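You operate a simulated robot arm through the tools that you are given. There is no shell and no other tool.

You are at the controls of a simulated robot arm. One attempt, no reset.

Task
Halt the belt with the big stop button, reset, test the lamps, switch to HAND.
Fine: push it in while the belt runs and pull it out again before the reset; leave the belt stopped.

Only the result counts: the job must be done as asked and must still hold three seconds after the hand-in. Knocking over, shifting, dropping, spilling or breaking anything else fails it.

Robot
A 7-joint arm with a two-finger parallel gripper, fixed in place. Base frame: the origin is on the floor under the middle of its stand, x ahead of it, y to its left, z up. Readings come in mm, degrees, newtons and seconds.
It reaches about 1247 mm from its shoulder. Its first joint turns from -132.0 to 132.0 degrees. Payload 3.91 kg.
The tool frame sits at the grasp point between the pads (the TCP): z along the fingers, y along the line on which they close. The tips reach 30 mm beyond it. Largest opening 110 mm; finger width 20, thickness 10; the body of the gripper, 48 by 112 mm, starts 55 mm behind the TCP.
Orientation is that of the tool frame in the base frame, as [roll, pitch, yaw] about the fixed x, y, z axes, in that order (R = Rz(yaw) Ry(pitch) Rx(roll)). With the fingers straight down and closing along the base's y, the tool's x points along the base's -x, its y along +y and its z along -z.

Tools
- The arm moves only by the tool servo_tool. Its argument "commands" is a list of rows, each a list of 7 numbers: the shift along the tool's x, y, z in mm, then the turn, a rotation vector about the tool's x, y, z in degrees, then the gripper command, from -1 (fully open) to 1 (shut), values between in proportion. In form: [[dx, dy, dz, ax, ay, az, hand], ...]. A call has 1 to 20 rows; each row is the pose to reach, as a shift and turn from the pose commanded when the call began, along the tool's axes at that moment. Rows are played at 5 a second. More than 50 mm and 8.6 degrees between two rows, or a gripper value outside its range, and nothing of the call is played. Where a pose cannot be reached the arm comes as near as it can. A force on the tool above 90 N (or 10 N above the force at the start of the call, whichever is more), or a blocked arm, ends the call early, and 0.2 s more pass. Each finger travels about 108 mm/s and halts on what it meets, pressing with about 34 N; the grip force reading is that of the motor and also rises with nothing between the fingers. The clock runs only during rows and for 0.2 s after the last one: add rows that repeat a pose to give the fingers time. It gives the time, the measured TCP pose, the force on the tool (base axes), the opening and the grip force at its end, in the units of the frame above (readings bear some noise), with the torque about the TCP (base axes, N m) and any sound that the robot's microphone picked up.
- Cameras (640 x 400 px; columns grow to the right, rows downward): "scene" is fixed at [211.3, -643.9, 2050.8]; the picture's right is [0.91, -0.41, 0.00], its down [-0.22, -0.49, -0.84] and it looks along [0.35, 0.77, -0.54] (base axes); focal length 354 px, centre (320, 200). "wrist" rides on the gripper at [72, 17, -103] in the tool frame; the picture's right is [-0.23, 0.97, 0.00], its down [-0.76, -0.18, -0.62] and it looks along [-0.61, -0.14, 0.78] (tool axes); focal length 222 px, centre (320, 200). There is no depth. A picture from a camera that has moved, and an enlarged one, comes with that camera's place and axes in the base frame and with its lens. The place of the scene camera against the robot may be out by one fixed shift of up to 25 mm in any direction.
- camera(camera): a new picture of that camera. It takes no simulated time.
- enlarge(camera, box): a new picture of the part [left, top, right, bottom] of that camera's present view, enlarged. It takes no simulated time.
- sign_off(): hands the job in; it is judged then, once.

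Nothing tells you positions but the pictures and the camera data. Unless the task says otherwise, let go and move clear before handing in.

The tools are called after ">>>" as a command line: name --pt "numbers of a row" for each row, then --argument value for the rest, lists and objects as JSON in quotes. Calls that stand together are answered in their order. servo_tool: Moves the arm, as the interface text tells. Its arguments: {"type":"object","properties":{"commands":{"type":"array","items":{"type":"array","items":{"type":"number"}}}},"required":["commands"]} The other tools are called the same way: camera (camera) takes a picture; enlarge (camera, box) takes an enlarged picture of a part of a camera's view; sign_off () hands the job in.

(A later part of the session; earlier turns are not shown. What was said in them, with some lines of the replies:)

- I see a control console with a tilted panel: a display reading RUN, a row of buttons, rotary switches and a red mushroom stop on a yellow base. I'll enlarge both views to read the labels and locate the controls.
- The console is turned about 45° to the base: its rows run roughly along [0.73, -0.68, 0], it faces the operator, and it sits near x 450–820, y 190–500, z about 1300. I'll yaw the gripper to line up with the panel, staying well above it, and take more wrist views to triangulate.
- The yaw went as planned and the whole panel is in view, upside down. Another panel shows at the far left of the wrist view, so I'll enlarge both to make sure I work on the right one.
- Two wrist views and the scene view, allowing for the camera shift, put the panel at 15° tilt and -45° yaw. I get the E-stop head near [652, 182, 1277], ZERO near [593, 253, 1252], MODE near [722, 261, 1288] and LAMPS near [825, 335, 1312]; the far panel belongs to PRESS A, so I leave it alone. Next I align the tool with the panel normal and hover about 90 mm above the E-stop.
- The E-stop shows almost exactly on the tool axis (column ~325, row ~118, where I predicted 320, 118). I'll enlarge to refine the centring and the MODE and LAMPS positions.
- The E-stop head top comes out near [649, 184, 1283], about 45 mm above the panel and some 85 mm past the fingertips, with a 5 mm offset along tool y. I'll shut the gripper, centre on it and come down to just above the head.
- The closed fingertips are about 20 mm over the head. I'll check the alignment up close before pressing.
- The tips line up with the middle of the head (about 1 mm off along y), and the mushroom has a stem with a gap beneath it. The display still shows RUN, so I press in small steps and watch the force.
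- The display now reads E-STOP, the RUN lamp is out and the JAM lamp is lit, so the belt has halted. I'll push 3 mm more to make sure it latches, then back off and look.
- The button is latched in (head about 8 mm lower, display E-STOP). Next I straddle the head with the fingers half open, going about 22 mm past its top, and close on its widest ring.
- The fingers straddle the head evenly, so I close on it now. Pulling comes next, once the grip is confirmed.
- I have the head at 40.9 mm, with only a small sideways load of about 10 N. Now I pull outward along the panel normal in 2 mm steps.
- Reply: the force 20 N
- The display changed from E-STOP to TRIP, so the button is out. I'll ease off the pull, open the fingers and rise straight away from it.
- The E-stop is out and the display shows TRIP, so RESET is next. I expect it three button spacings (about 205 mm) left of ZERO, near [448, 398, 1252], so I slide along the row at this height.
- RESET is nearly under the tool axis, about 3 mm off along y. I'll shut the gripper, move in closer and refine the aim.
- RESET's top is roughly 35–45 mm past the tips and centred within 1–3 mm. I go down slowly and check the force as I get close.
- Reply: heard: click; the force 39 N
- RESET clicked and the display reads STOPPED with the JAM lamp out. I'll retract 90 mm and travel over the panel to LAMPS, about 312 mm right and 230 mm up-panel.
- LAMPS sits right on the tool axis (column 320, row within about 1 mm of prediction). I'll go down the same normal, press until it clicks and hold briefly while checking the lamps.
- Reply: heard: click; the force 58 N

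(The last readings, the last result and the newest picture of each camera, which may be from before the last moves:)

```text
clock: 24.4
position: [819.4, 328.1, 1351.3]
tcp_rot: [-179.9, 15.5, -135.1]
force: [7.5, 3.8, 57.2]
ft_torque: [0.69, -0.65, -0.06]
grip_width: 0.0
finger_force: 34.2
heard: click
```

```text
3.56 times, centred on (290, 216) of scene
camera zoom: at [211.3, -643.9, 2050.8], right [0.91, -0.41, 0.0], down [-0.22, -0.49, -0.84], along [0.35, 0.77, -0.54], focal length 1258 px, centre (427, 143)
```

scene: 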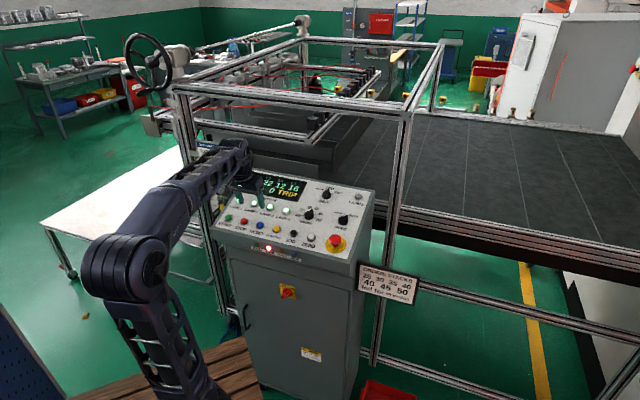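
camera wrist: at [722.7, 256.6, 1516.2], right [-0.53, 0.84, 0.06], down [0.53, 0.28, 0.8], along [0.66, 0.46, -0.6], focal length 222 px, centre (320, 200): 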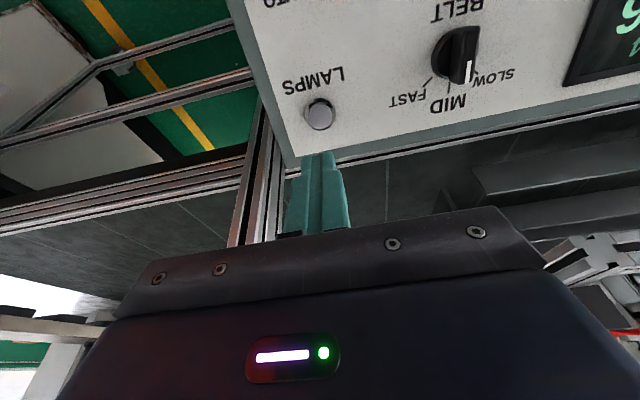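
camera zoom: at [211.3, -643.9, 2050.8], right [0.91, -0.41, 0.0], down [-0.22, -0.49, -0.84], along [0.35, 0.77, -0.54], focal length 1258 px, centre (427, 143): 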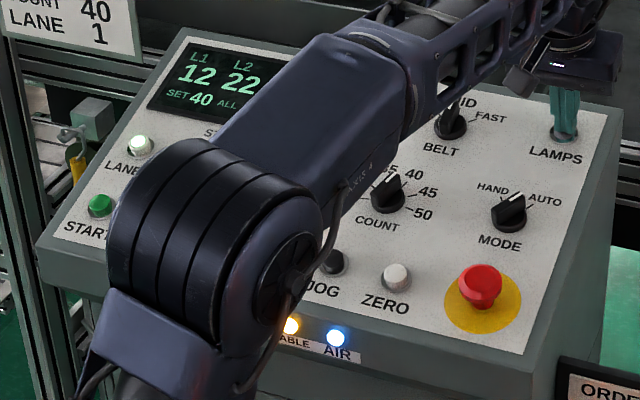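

The lamp test works: a click, and the TABLE and AIR lamps are lit. I'll hold it a second longer, release, retract and move over the MODE knob, which I put about 125 mm down-panel and 23 mm left of LAMPS.

>>> servo_tool --pt "0 0 0 0 0 0 1" --pt "0 0 0 0 0 0 1" --pt "0 0 0 0 0 0 1" --pt "0 0 0 0 0 0 1"

>>> camera --camera "scene"

>>> servo_tool --pt "0 0 -10 0 0 0 1" --pt "0 0 -40 0 0 0 1" --pt "0 0 -75 0 0 0 1" --pt "0 0 -100 0 0 0 1" --pt "35 6 -100 0 0 0 0.3" --pt "70 12 -100 0 0 0 -0.3" --pt "105 18 -100 0 0 0 -0.3" --pt "125 22.8 -100 0 0 0 -0.3" --pt "125 22.8 -100 0 0 0 -0.3"

>>> camera --camera "wrist"

>>> enlarge --camera "wrist" --box '[250, 60, 390, 160]'

>>> enlarge --camera "scene" --box '[200, 160, 380, 272]'

```text
clock: 25.4
position: [818.9, 327.0, 1349.2]
tcp_rot: [180.0, 15.4, -135.2]
force: [6.2, 4.9, 63.4]
ft_torque: [0.73, -0.72, 0.01]
grip_width: 0.4
finger_force: 34.1
```

```text
taken
```

scene: 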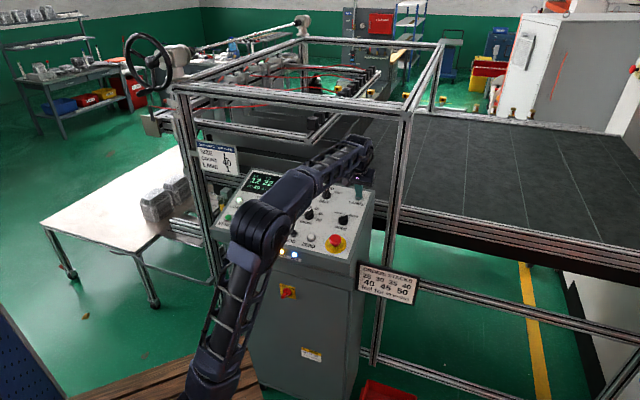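

```text
clock: 27.4
position: [699.8, 241.6, 1408.7]
tcp_rot: [180.0, 14.9, -135.1]
force: [-0.3, 0.2, -0.2]
ft_torque: [0.03, -0.01, -0.01]
grip_width: 71.5
finger_force: 0.0
```

```text
taken
camera wrist: at [619.1, 185.8, 1490.9], right [-0.53, 0.84, 0.06], down [0.53, 0.28, 0.8], along [0.66, 0.46, -0.6], focal length 222 px, centre (320, 200)
```

wrist: 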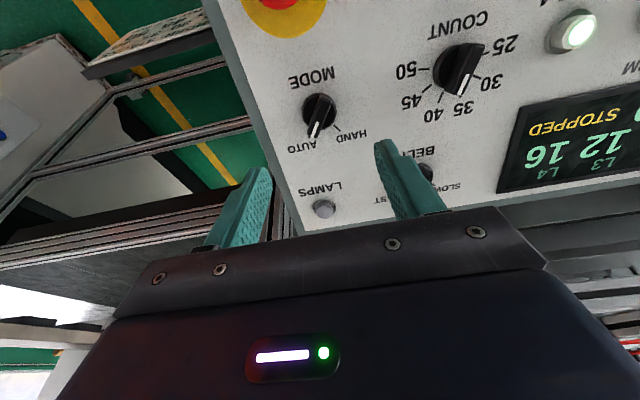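

```text
4.00 times, centred on (320, 110) of wrist
camera zoom: at [619.1, 185.8, 1490.9], right [-0.53, 0.84, 0.06], down [0.53, 0.28, 0.8], along [0.66, 0.46, -0.6], focal length 888 px, centre (320, 560)
```

zoom: 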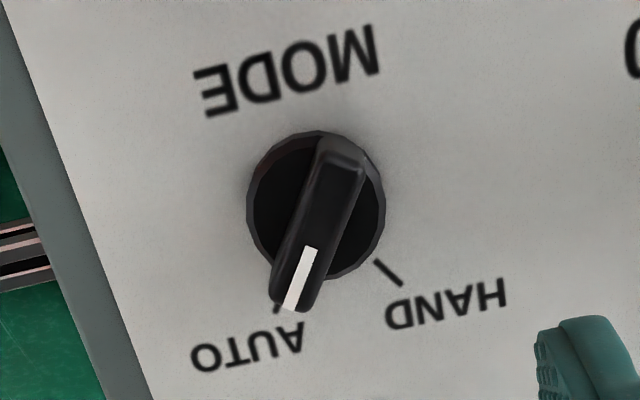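

```text
3.56 times, centred on (290, 216) of scene
camera zoom: at [211.3, -643.9, 2050.8], right [0.91, -0.41, 0.0], down [-0.22, -0.49, -0.84], along [0.35, 0.77, -0.54], focal length 1258 px, centre (427, 143)
```

zoom: 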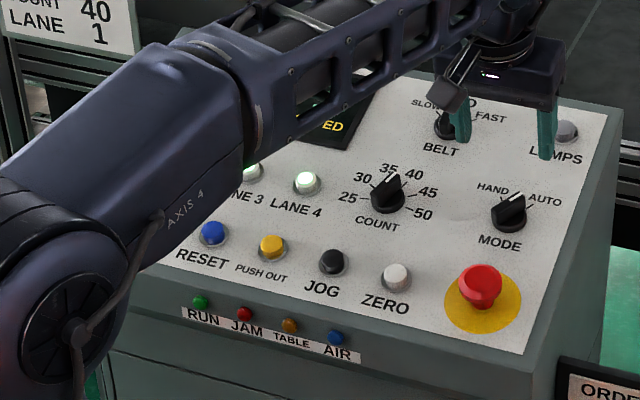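

The display reads STOPPED and all the panel lamps are back to normal after the lamp test. The MODE knob is under the tool (axis offset about +2.7 mm in x), its handle pointing 30° right of up at AUTO, with HAND 30° left. I rotate the tool +30° to line up with the handle and go partway down.

>>> servo_tool --pt "1 0 0 0 0 7.5 0.2" --pt "2 0 0 0 0 15 0.2" --pt "2.7 -0.2 0 0 0 22.5 0.2" --pt "2.7 -0.2 0 0 0 30 0.2" --pt "2.7 -0.2 20 0 0 30 0.2" --pt "2.7 -0.2 40 0 0 30 0.2" --pt "2.7 -0.2 55 0 0 30 0.2" --pt "2.7 -0.2 55 0 0 30 0.2"

>>> camera --camera "wrist"

>>> enlarge --camera "wrist" --box '[240, 60, 400, 180]'

>>> enlarge --camera "scene" --box '[310, 190, 370, 235]'

```text
clock: 29.2
position: [708.4, 249.6, 1355.8]
tcp_rot: [172.4, 13.0, -166.0]
force: [-0.4, 0.3, -0.3]
ft_torque: [-0.04, 0.0, 0.03]
grip_width: 44.2
finger_force: 0.2
```

```text
taken
camera wrist: at [616.3, 229.9, 1441.6], right [-0.05, 0.98, 0.18], down [0.65, -0.1, 0.75], along [0.76, 0.15, -0.64], focal length 222 px, centre (320, 200)
```

wrist: 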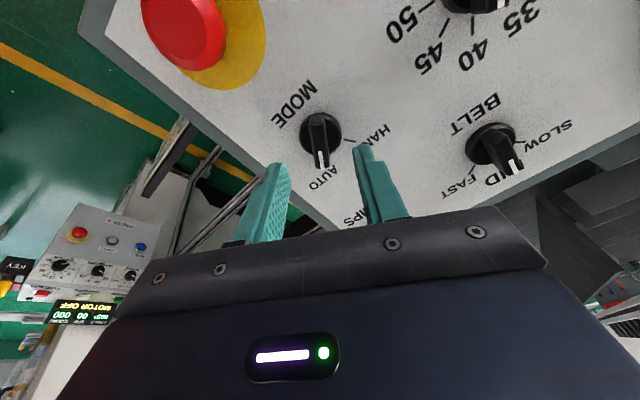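

```text
3.33 times, centred on (320, 120) of wrist
camera zoom: at [616.3, 229.9, 1441.6], right [-0.05, 0.98, 0.18], down [0.65, -0.1, 0.75], along [0.76, 0.15, -0.64], focal length 740 px, centre (320, 467)
```

zoom: 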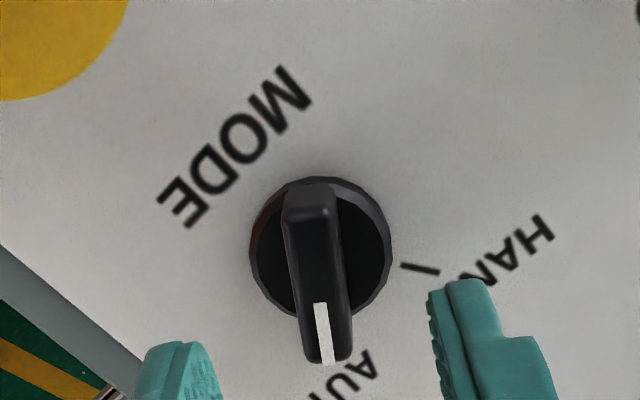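

```text
8.89 times, centred on (340, 212) of scene
camera zoom: at [211.3, -643.9, 2050.8], right [0.91, -0.41, 0.0], down [-0.22, -0.49, -0.84], along [0.35, 0.77, -0.54], focal length 3144 px, centre (142, 89)
```

zoom: 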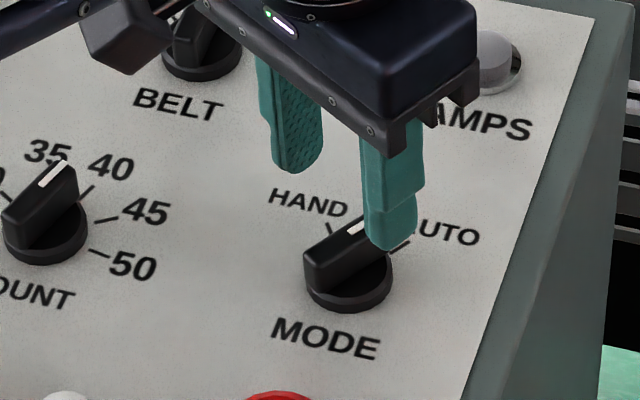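

The handle is centred, and it needs about 5° more rotation to be square with the fingers. I finish aligning, go down until the tips are a few mm above the knob's base disc, and check before closing.

>>> servo_tool --pt "0 0 10 0 0 5.5 0.2" --pt "0 0 22 0 0 5.5 0.2" --pt "0 0 32 0 0 5.5 0.2" --pt "0 0 39 0 0 5.5 0.2" --pt "0 0 39 0 0 5.5 0.2"

>>> enlarge --camera "wrist" --box '[240, 80, 400, 200]'

>>> enlarge --camera "scene" --box '[310, 190, 370, 235]'

```text
clock: 30.4
position: [715.1, 256.6, 1316.9]
tcp_rot: [171.2, 12.3, -171.5]
force: [0.5, 0.3, -1.2]
ft_torque: [0.03, 0.0, 0.01]
grip_width: 44.2
finger_force: 0.1
```

```text
3.33 times, centred on (320, 140) of wrist
camera zoom: at [623.6, 244.0, 1405.6], right [0.05, 0.98, 0.19], down [0.65, -0.18, 0.74], along [0.76, 0.09, -0.65], focal length 740 px, centre (320, 400)
```

zoom: 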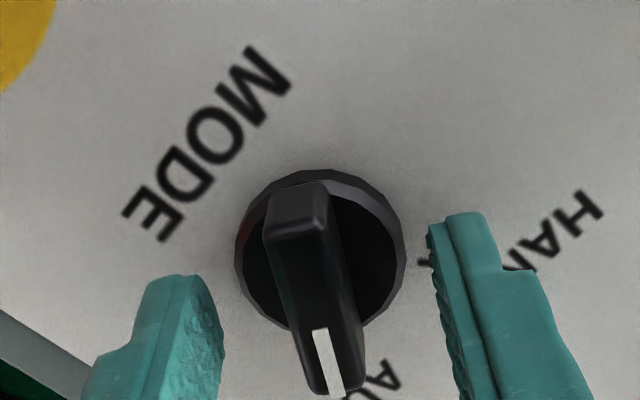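

```text
8.89 times, centred on (340, 212) of scene
camera zoom: at [211.3, -643.9, 2050.8], right [0.91, -0.41, 0.0], down [-0.22, -0.49, -0.84], along [0.35, 0.77, -0.54], focal length 3144 px, centre (142, 89)
```

zoom: 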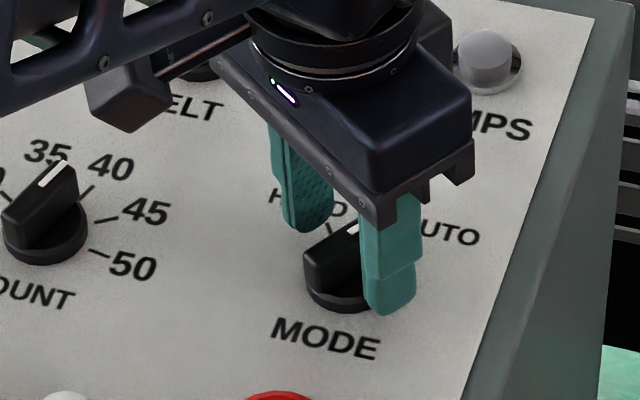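

The handle now lines up with the tool's x axis and sits midway between the fingers. I lower 3 mm more and close on it.

>>> servo_tool --pt "0 0 3 0 0 0 0.2" --pt "0 0 3 0 0 0 0.6" --pt "0 0 3 0 0 0 1" --pt "0 0 3 0 0 0 1" --pt "0 0 3 0 0 0 1" --pt "0 0 3 0 0 0 1"

>>> enlarge --camera "wrist" --box '[240, 80, 400, 200]'

>>> enlarge --camera "scene" --box '[310, 190, 370, 235]'

```text
clock: 31.8
position: [717.2, 257.0, 1315.6]
tcp_rot: [171.2, 12.2, -171.5]
force: [-0.4, -2.0, -3.4]
ft_torque: [0.69, -0.19, 0.79]
grip_width: 12.1
finger_force: 45.0
```

```text
3.33 times, centred on (320, 140) of wrist
camera zoom: at [624.5, 244.6, 1402.3], right [0.05, 0.98, 0.19], down [0.65, -0.18, 0.74], along [0.76, 0.09, -0.65], focal length 740 px, centre (320, 400)
```

zoom: 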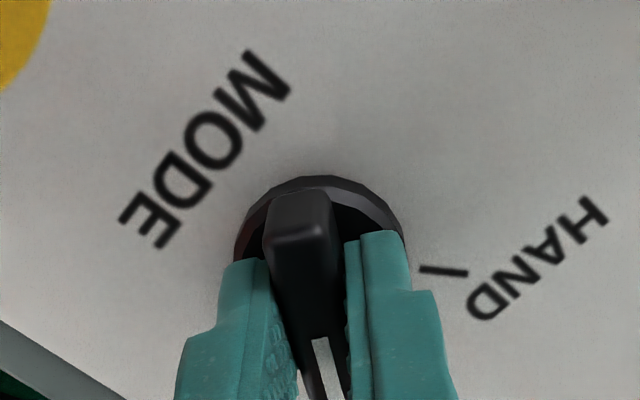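

```text
8.89 times, centred on (340, 212) of scene
camera zoom: at [211.3, -643.9, 2050.8], right [0.91, -0.41, 0.0], down [-0.22, -0.49, -0.84], along [0.35, 0.77, -0.54], focal length 3144 px, centre (142, 89)
```

zoom: 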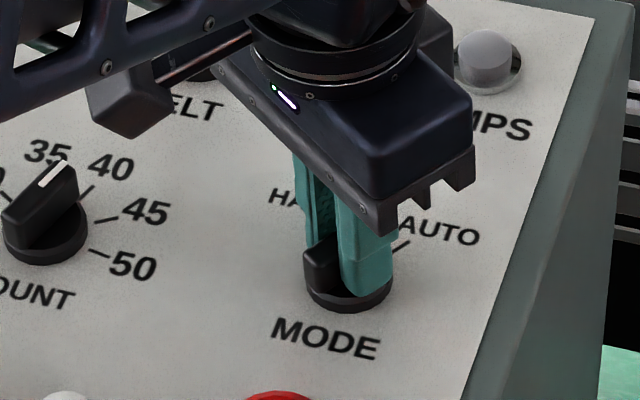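

The knob is gripped (12 mm wide). Now I turn it counter-clockwise toward HAND in steps of about 7.5°.

>>> servo_tool --pt "0 0 0 0 0 -7 1" --pt "0 0 0 0 0 -14 1" --pt "0 0 0 0 0 -21 1" --pt "0 0 0 0 0 -28 1" --pt "0 0 0 0 0 -35 1" --pt "0 0 0 0 0 -42 1" --pt "0 0 0 0 0 -49 1" --pt "0 0 0 0 0 -56 1" --pt "0 0 0 0 0 -62 1" --pt "0 0 0 0 0 -62 1"

>>> enlarge --camera "wrist" --box '[240, 80, 400, 200]'

>>> enlarge --camera "scene" --box '[310, 190, 370, 235]'

>>> camera --camera "wrist"

```text
clock: 34.0
position: [715.3, 257.4, 1314.9]
tcp_rot: [-173.3, 13.4, -107.7]
force: [-8.8, 16.4, 1.9]
ft_torque: [-0.17, -0.53, -0.13]
grip_width: 12.1
finger_force: 44.8
```

```text
3.33 times, centred on (320, 140) of wrist
camera zoom: at [659.5, 177.8, 1396.4], right [-0.85, 0.53, -0.06], down [0.28, 0.53, 0.8], along [0.45, 0.66, -0.6], focal length 740 px, centre (320, 400)
```

zoom: 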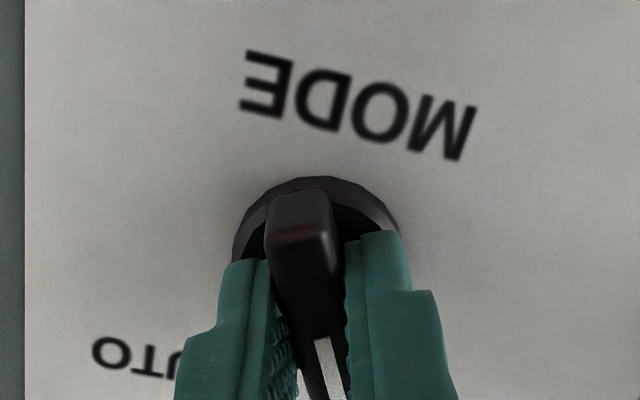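

```text
8.89 times, centred on (340, 212) of scene
camera zoom: at [211.3, -643.9, 2050.8], right [0.91, -0.41, 0.0], down [-0.22, -0.49, -0.84], along [0.35, 0.77, -0.54], focal length 3144 px, centre (142, 89)
```

zoom: 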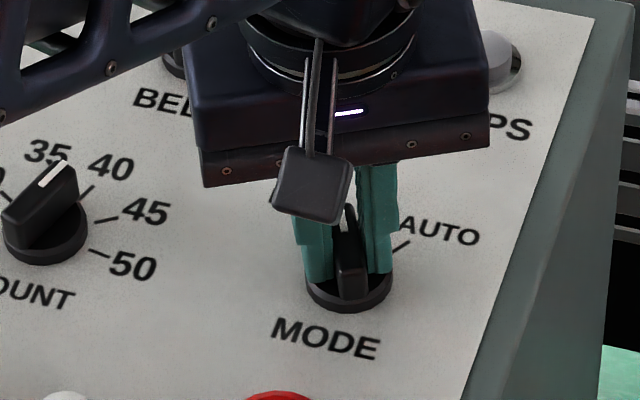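

```text
taken
camera wrist: at [659.5, 177.8, 1396.4], right [-0.85, 0.53, -0.06], down [0.28, 0.53, 0.8], along [0.45, 0.66, -0.6], focal length 222 px, centre (320, 200)
```

wrist: 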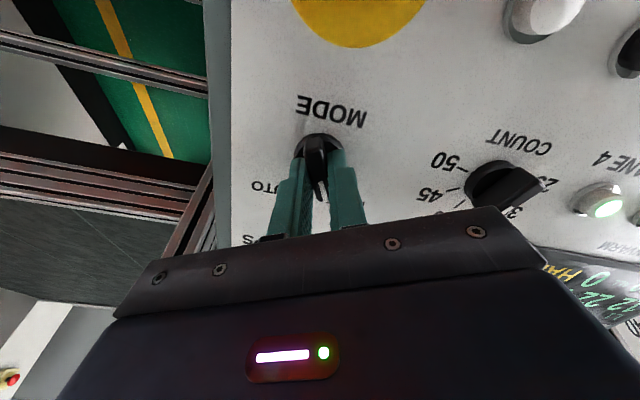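

The display seems to be switching to HAND and the torque is small. The pointer is about 27° left of up, a little short of the tick, so I turn a few degrees more and check the torque.

>>> servo_tool --pt "0 0 0 0 0 -2 1" --pt "0 0 0 0 0 -4 1" --pt "0 0 0 0 0 -4 1"

>>> enlarge --camera "wrist" --box '[240, 80, 400, 200]'

>>> enlarge --camera "scene" --box '[200, 160, 380, 272]'

>>> enlarge --camera "wrist" --box '[520, 200, 640, 300]'

```text
clock: 34.8
position: [715.2, 257.4, 1314.9]
tcp_rot: [-172.3, 12.8, -103.6]
force: [-16.6, 18.6, -3.4]
ft_torque: [-0.06, -0.45, -0.12]
grip_width: 11.8
finger_force: 45.0
```

```text
3.33 times, centred on (320, 140) of wrist
camera zoom: at [663.9, 175.3, 1396.7], right [-0.88, 0.47, -0.08], down [0.23, 0.56, 0.79], along [0.42, 0.68, -0.6], focal length 740 px, centre (320, 400)
```

zoom: 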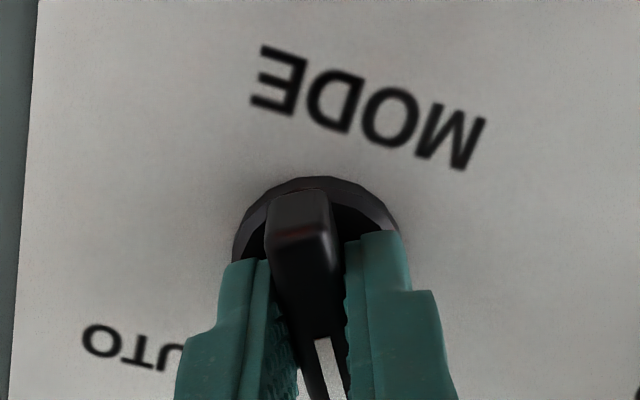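

```text
3.56 times, centred on (290, 216) of scene
camera zoom: at [211.3, -643.9, 2050.8], right [0.91, -0.41, 0.0], down [-0.22, -0.49, -0.84], along [0.35, 0.77, -0.54], focal length 1258 px, centre (427, 143)
```

zoom: 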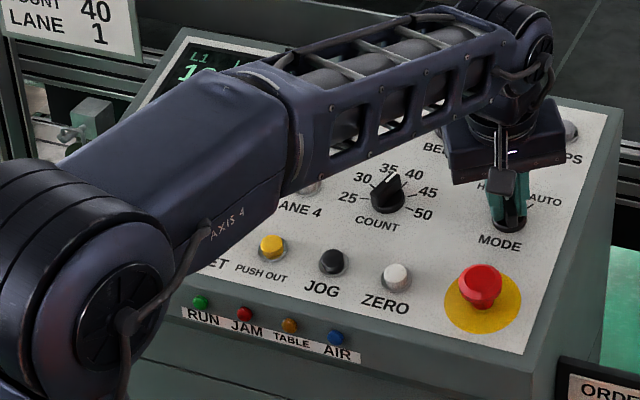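

```text
4.00 times, centred on (580, 250) of wrist
camera zoom: at [663.9, 175.3, 1396.7], right [-0.88, 0.47, -0.08], down [0.23, 0.56, 0.79], along [0.42, 0.68, -0.6], focal length 888 px, centre (-720, 0)
```

zoom: 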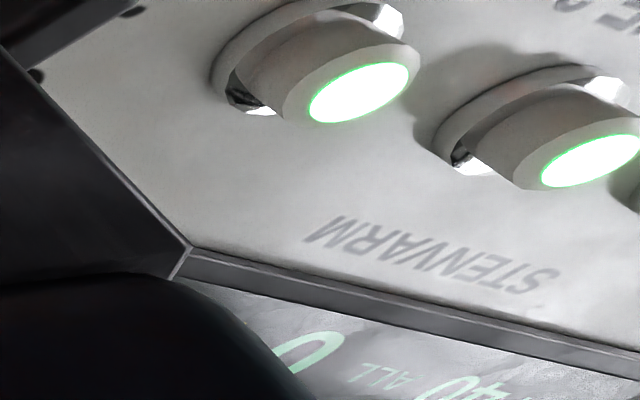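

The tool is now about 31° left of up, near the HAND tick. I'll open the fingers, rise clear and read the pointer and display.

>>> servo_tool --pt "0 0 0 0 0 0 0.6" --pt "0 0 0 0 0 0 0.2" --pt "0 0 0 0 0 0 0.2" --pt "0 0 -10 0 0 0 0.2" --pt "0 0 -30 0 0 0 0.2" --pt "0 0 -60 0 0 0 0.2" --pt "0 0 -95 0 0 0 0.2" --pt "0 0 -95 0 0 0 0.2"

>>> camera --camera "wrist"

>>> enlarge --camera "wrist" --box '[250, 60, 390, 160]'

>>> enlarge --camera "scene" --box '[200, 160, 380, 272]'

```text
clock: 36.6
position: [700.2, 237.4, 1407.5]
tcp_rot: [-172.3, 12.9, -103.8]
force: [0.1, -0.6, -0.1]
ft_torque: [0.0, 0.0, 0.01]
grip_width: 44.1
finger_force: 0.1
```

```text
taken
camera wrist: at [648.9, 156.3, 1488.5], right [-0.88, 0.47, -0.08], down [0.23, 0.56, 0.79], along [0.42, 0.68, -0.6], focal length 222 px, centre (320, 200)
```

wrist: 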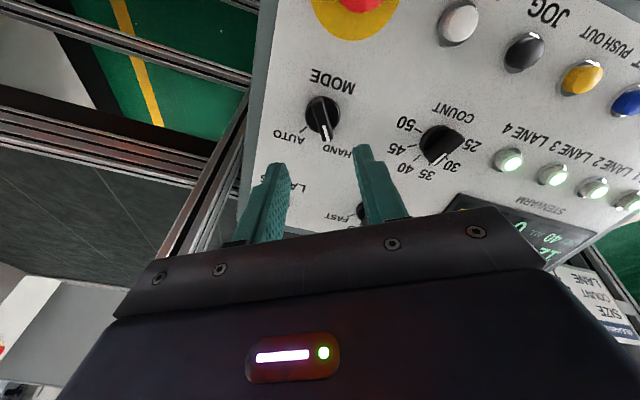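

```text
4.00 times, centred on (320, 110) of wrist
camera zoom: at [648.9, 156.3, 1488.5], right [-0.88, 0.47, -0.08], down [0.23, 0.56, 0.79], along [0.42, 0.68, -0.6], focal length 888 px, centre (320, 560)
```

zoom: 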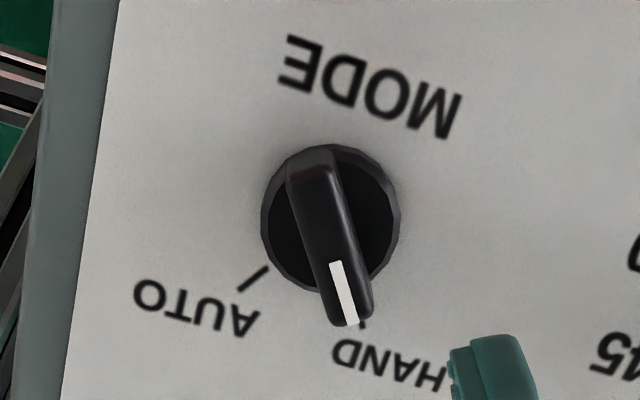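

```text
3.56 times, centred on (290, 216) of scene
camera zoom: at [211.3, -643.9, 2050.8], right [0.91, -0.41, 0.0], down [-0.22, -0.49, -0.84], along [0.35, 0.77, -0.54], focal length 1258 px, centre (427, 143)
```

zoom: 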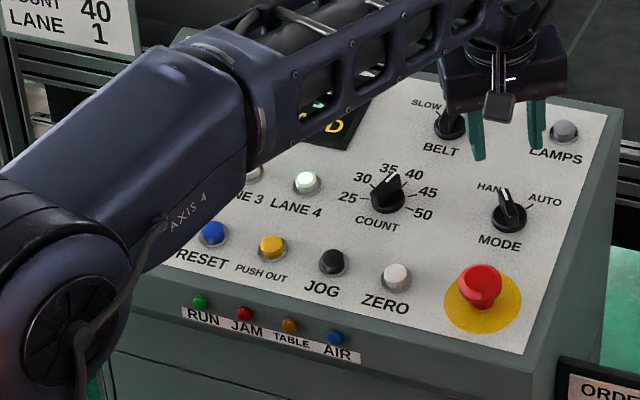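

The pointer sits at the HAND tick. The arm hides the display from the scene camera, so I'll rise and move back clear of the panel to verify everything.

>>> servo_tool --pt "0 0 -35 0 0 0 0.2" --pt "0 0 -70 0 0 0 0.2" --pt "7 28 -105 0 0 0 0.2" --pt "15 58 -135 0 0 0 0.2" --pt "22 88 -165 0 0 0 0.2" --pt "30 118 -192 0 0 0 0.2" --pt "37 148 -216 0 0 0 0.2" --pt "37 148 -216 0 0 0 0.2"

>>> camera --camera "scene"

>>> enlarge --camera "scene" --box '[200, 160, 380, 272]'

>>> camera --camera "wrist"

>>> enlarge --camera "scene" --box '[310, 190, 370, 235]'

```text
clock: 38.4
position: [511.6, 205.3, 1587.1]
tcp_rot: [-172.2, 12.8, -103.6]
force: [0.0, 0.6, -0.4]
ft_torque: [-0.01, -0.01, -0.03]
grip_width: 44.2
finger_force: 0.1
```

```text
taken
```

scene: 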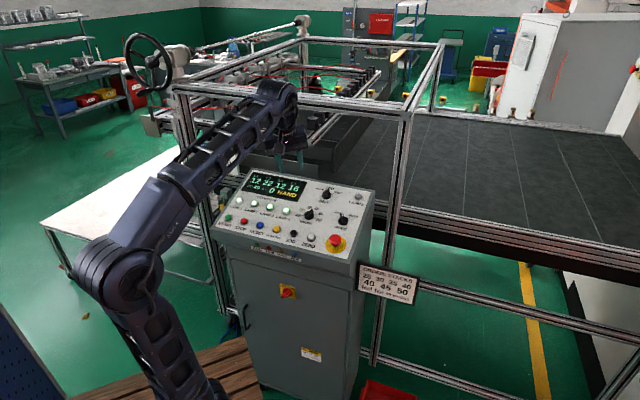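

```text
3.56 times, centred on (290, 216) of scene
camera zoom: at [211.3, -643.9, 2050.8], right [0.91, -0.41, 0.0], down [-0.22, -0.49, -0.84], along [0.35, 0.77, -0.54], focal length 1258 px, centre (427, 143)
```

zoom: 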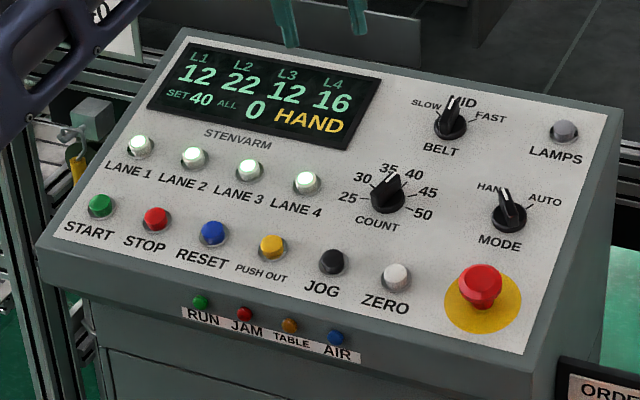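

```text
taken
camera wrist: at [458.9, 122.2, 1669.2], right [-0.88, 0.47, -0.08], down [0.23, 0.56, 0.8], along [0.42, 0.68, -0.6], focal length 222 px, centre (320, 200)
```

wrist: 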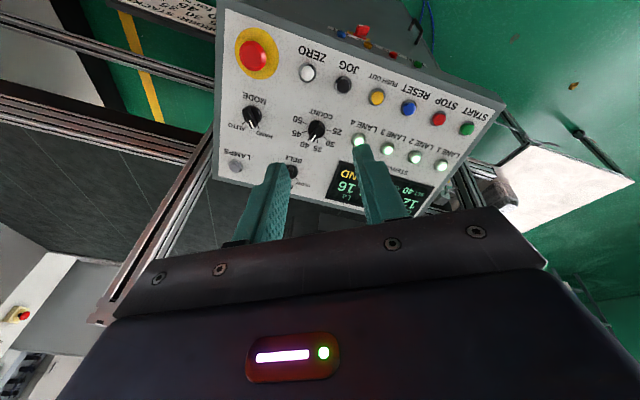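

```text
8.89 times, centred on (340, 212) of scene
camera zoom: at [211.3, -643.9, 2050.8], right [0.91, -0.41, 0.0], down [-0.22, -0.49, -0.84], along [0.35, 0.77, -0.54], focal length 3144 px, centre (142, 89)
```

zoom: 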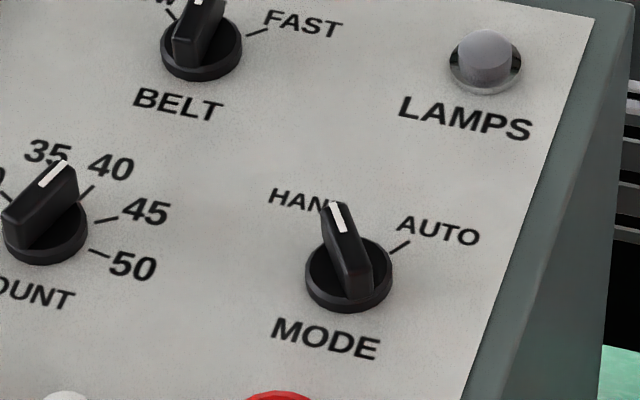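

The display reads HAND with the MODE pointer at HAND. The RUN and JAM lamps are dark, the E-stop is back out, and SET 40, the counters and the other knobs are unchanged. The arm is well clear of the console, so I hand in the job.

>>> sign_off

```text
The job is handed in.
```

The belt is stopped and the console is in HAND, with the steps done in the order you asked. The job has been handed in.

1. **Stop button:** I pushed it in while the display showed RUN. The display changed to E-STOP and the RUN lamp went out.
2. **Pull out:** I pulled the button back out before the reset, and the display changed to TRIP.
3. **Reset:** RESET clicked, the display changed to STOPPED and the JAM lamp went out.
4. **Lamp test:** LAMPS clicked, and the TABLE and AIR lamps lit while I held it for just over a second. The arm hid the RUN and JAM lamps during the test, so I did not see those two light.
5. **Mode switch:** I turned MODE from AUTO to HAND, and the display now reads HAND.

The counters, the COUNT and BELT knobs and the set value of 40 are unchanged. The arm is well clear of the console.
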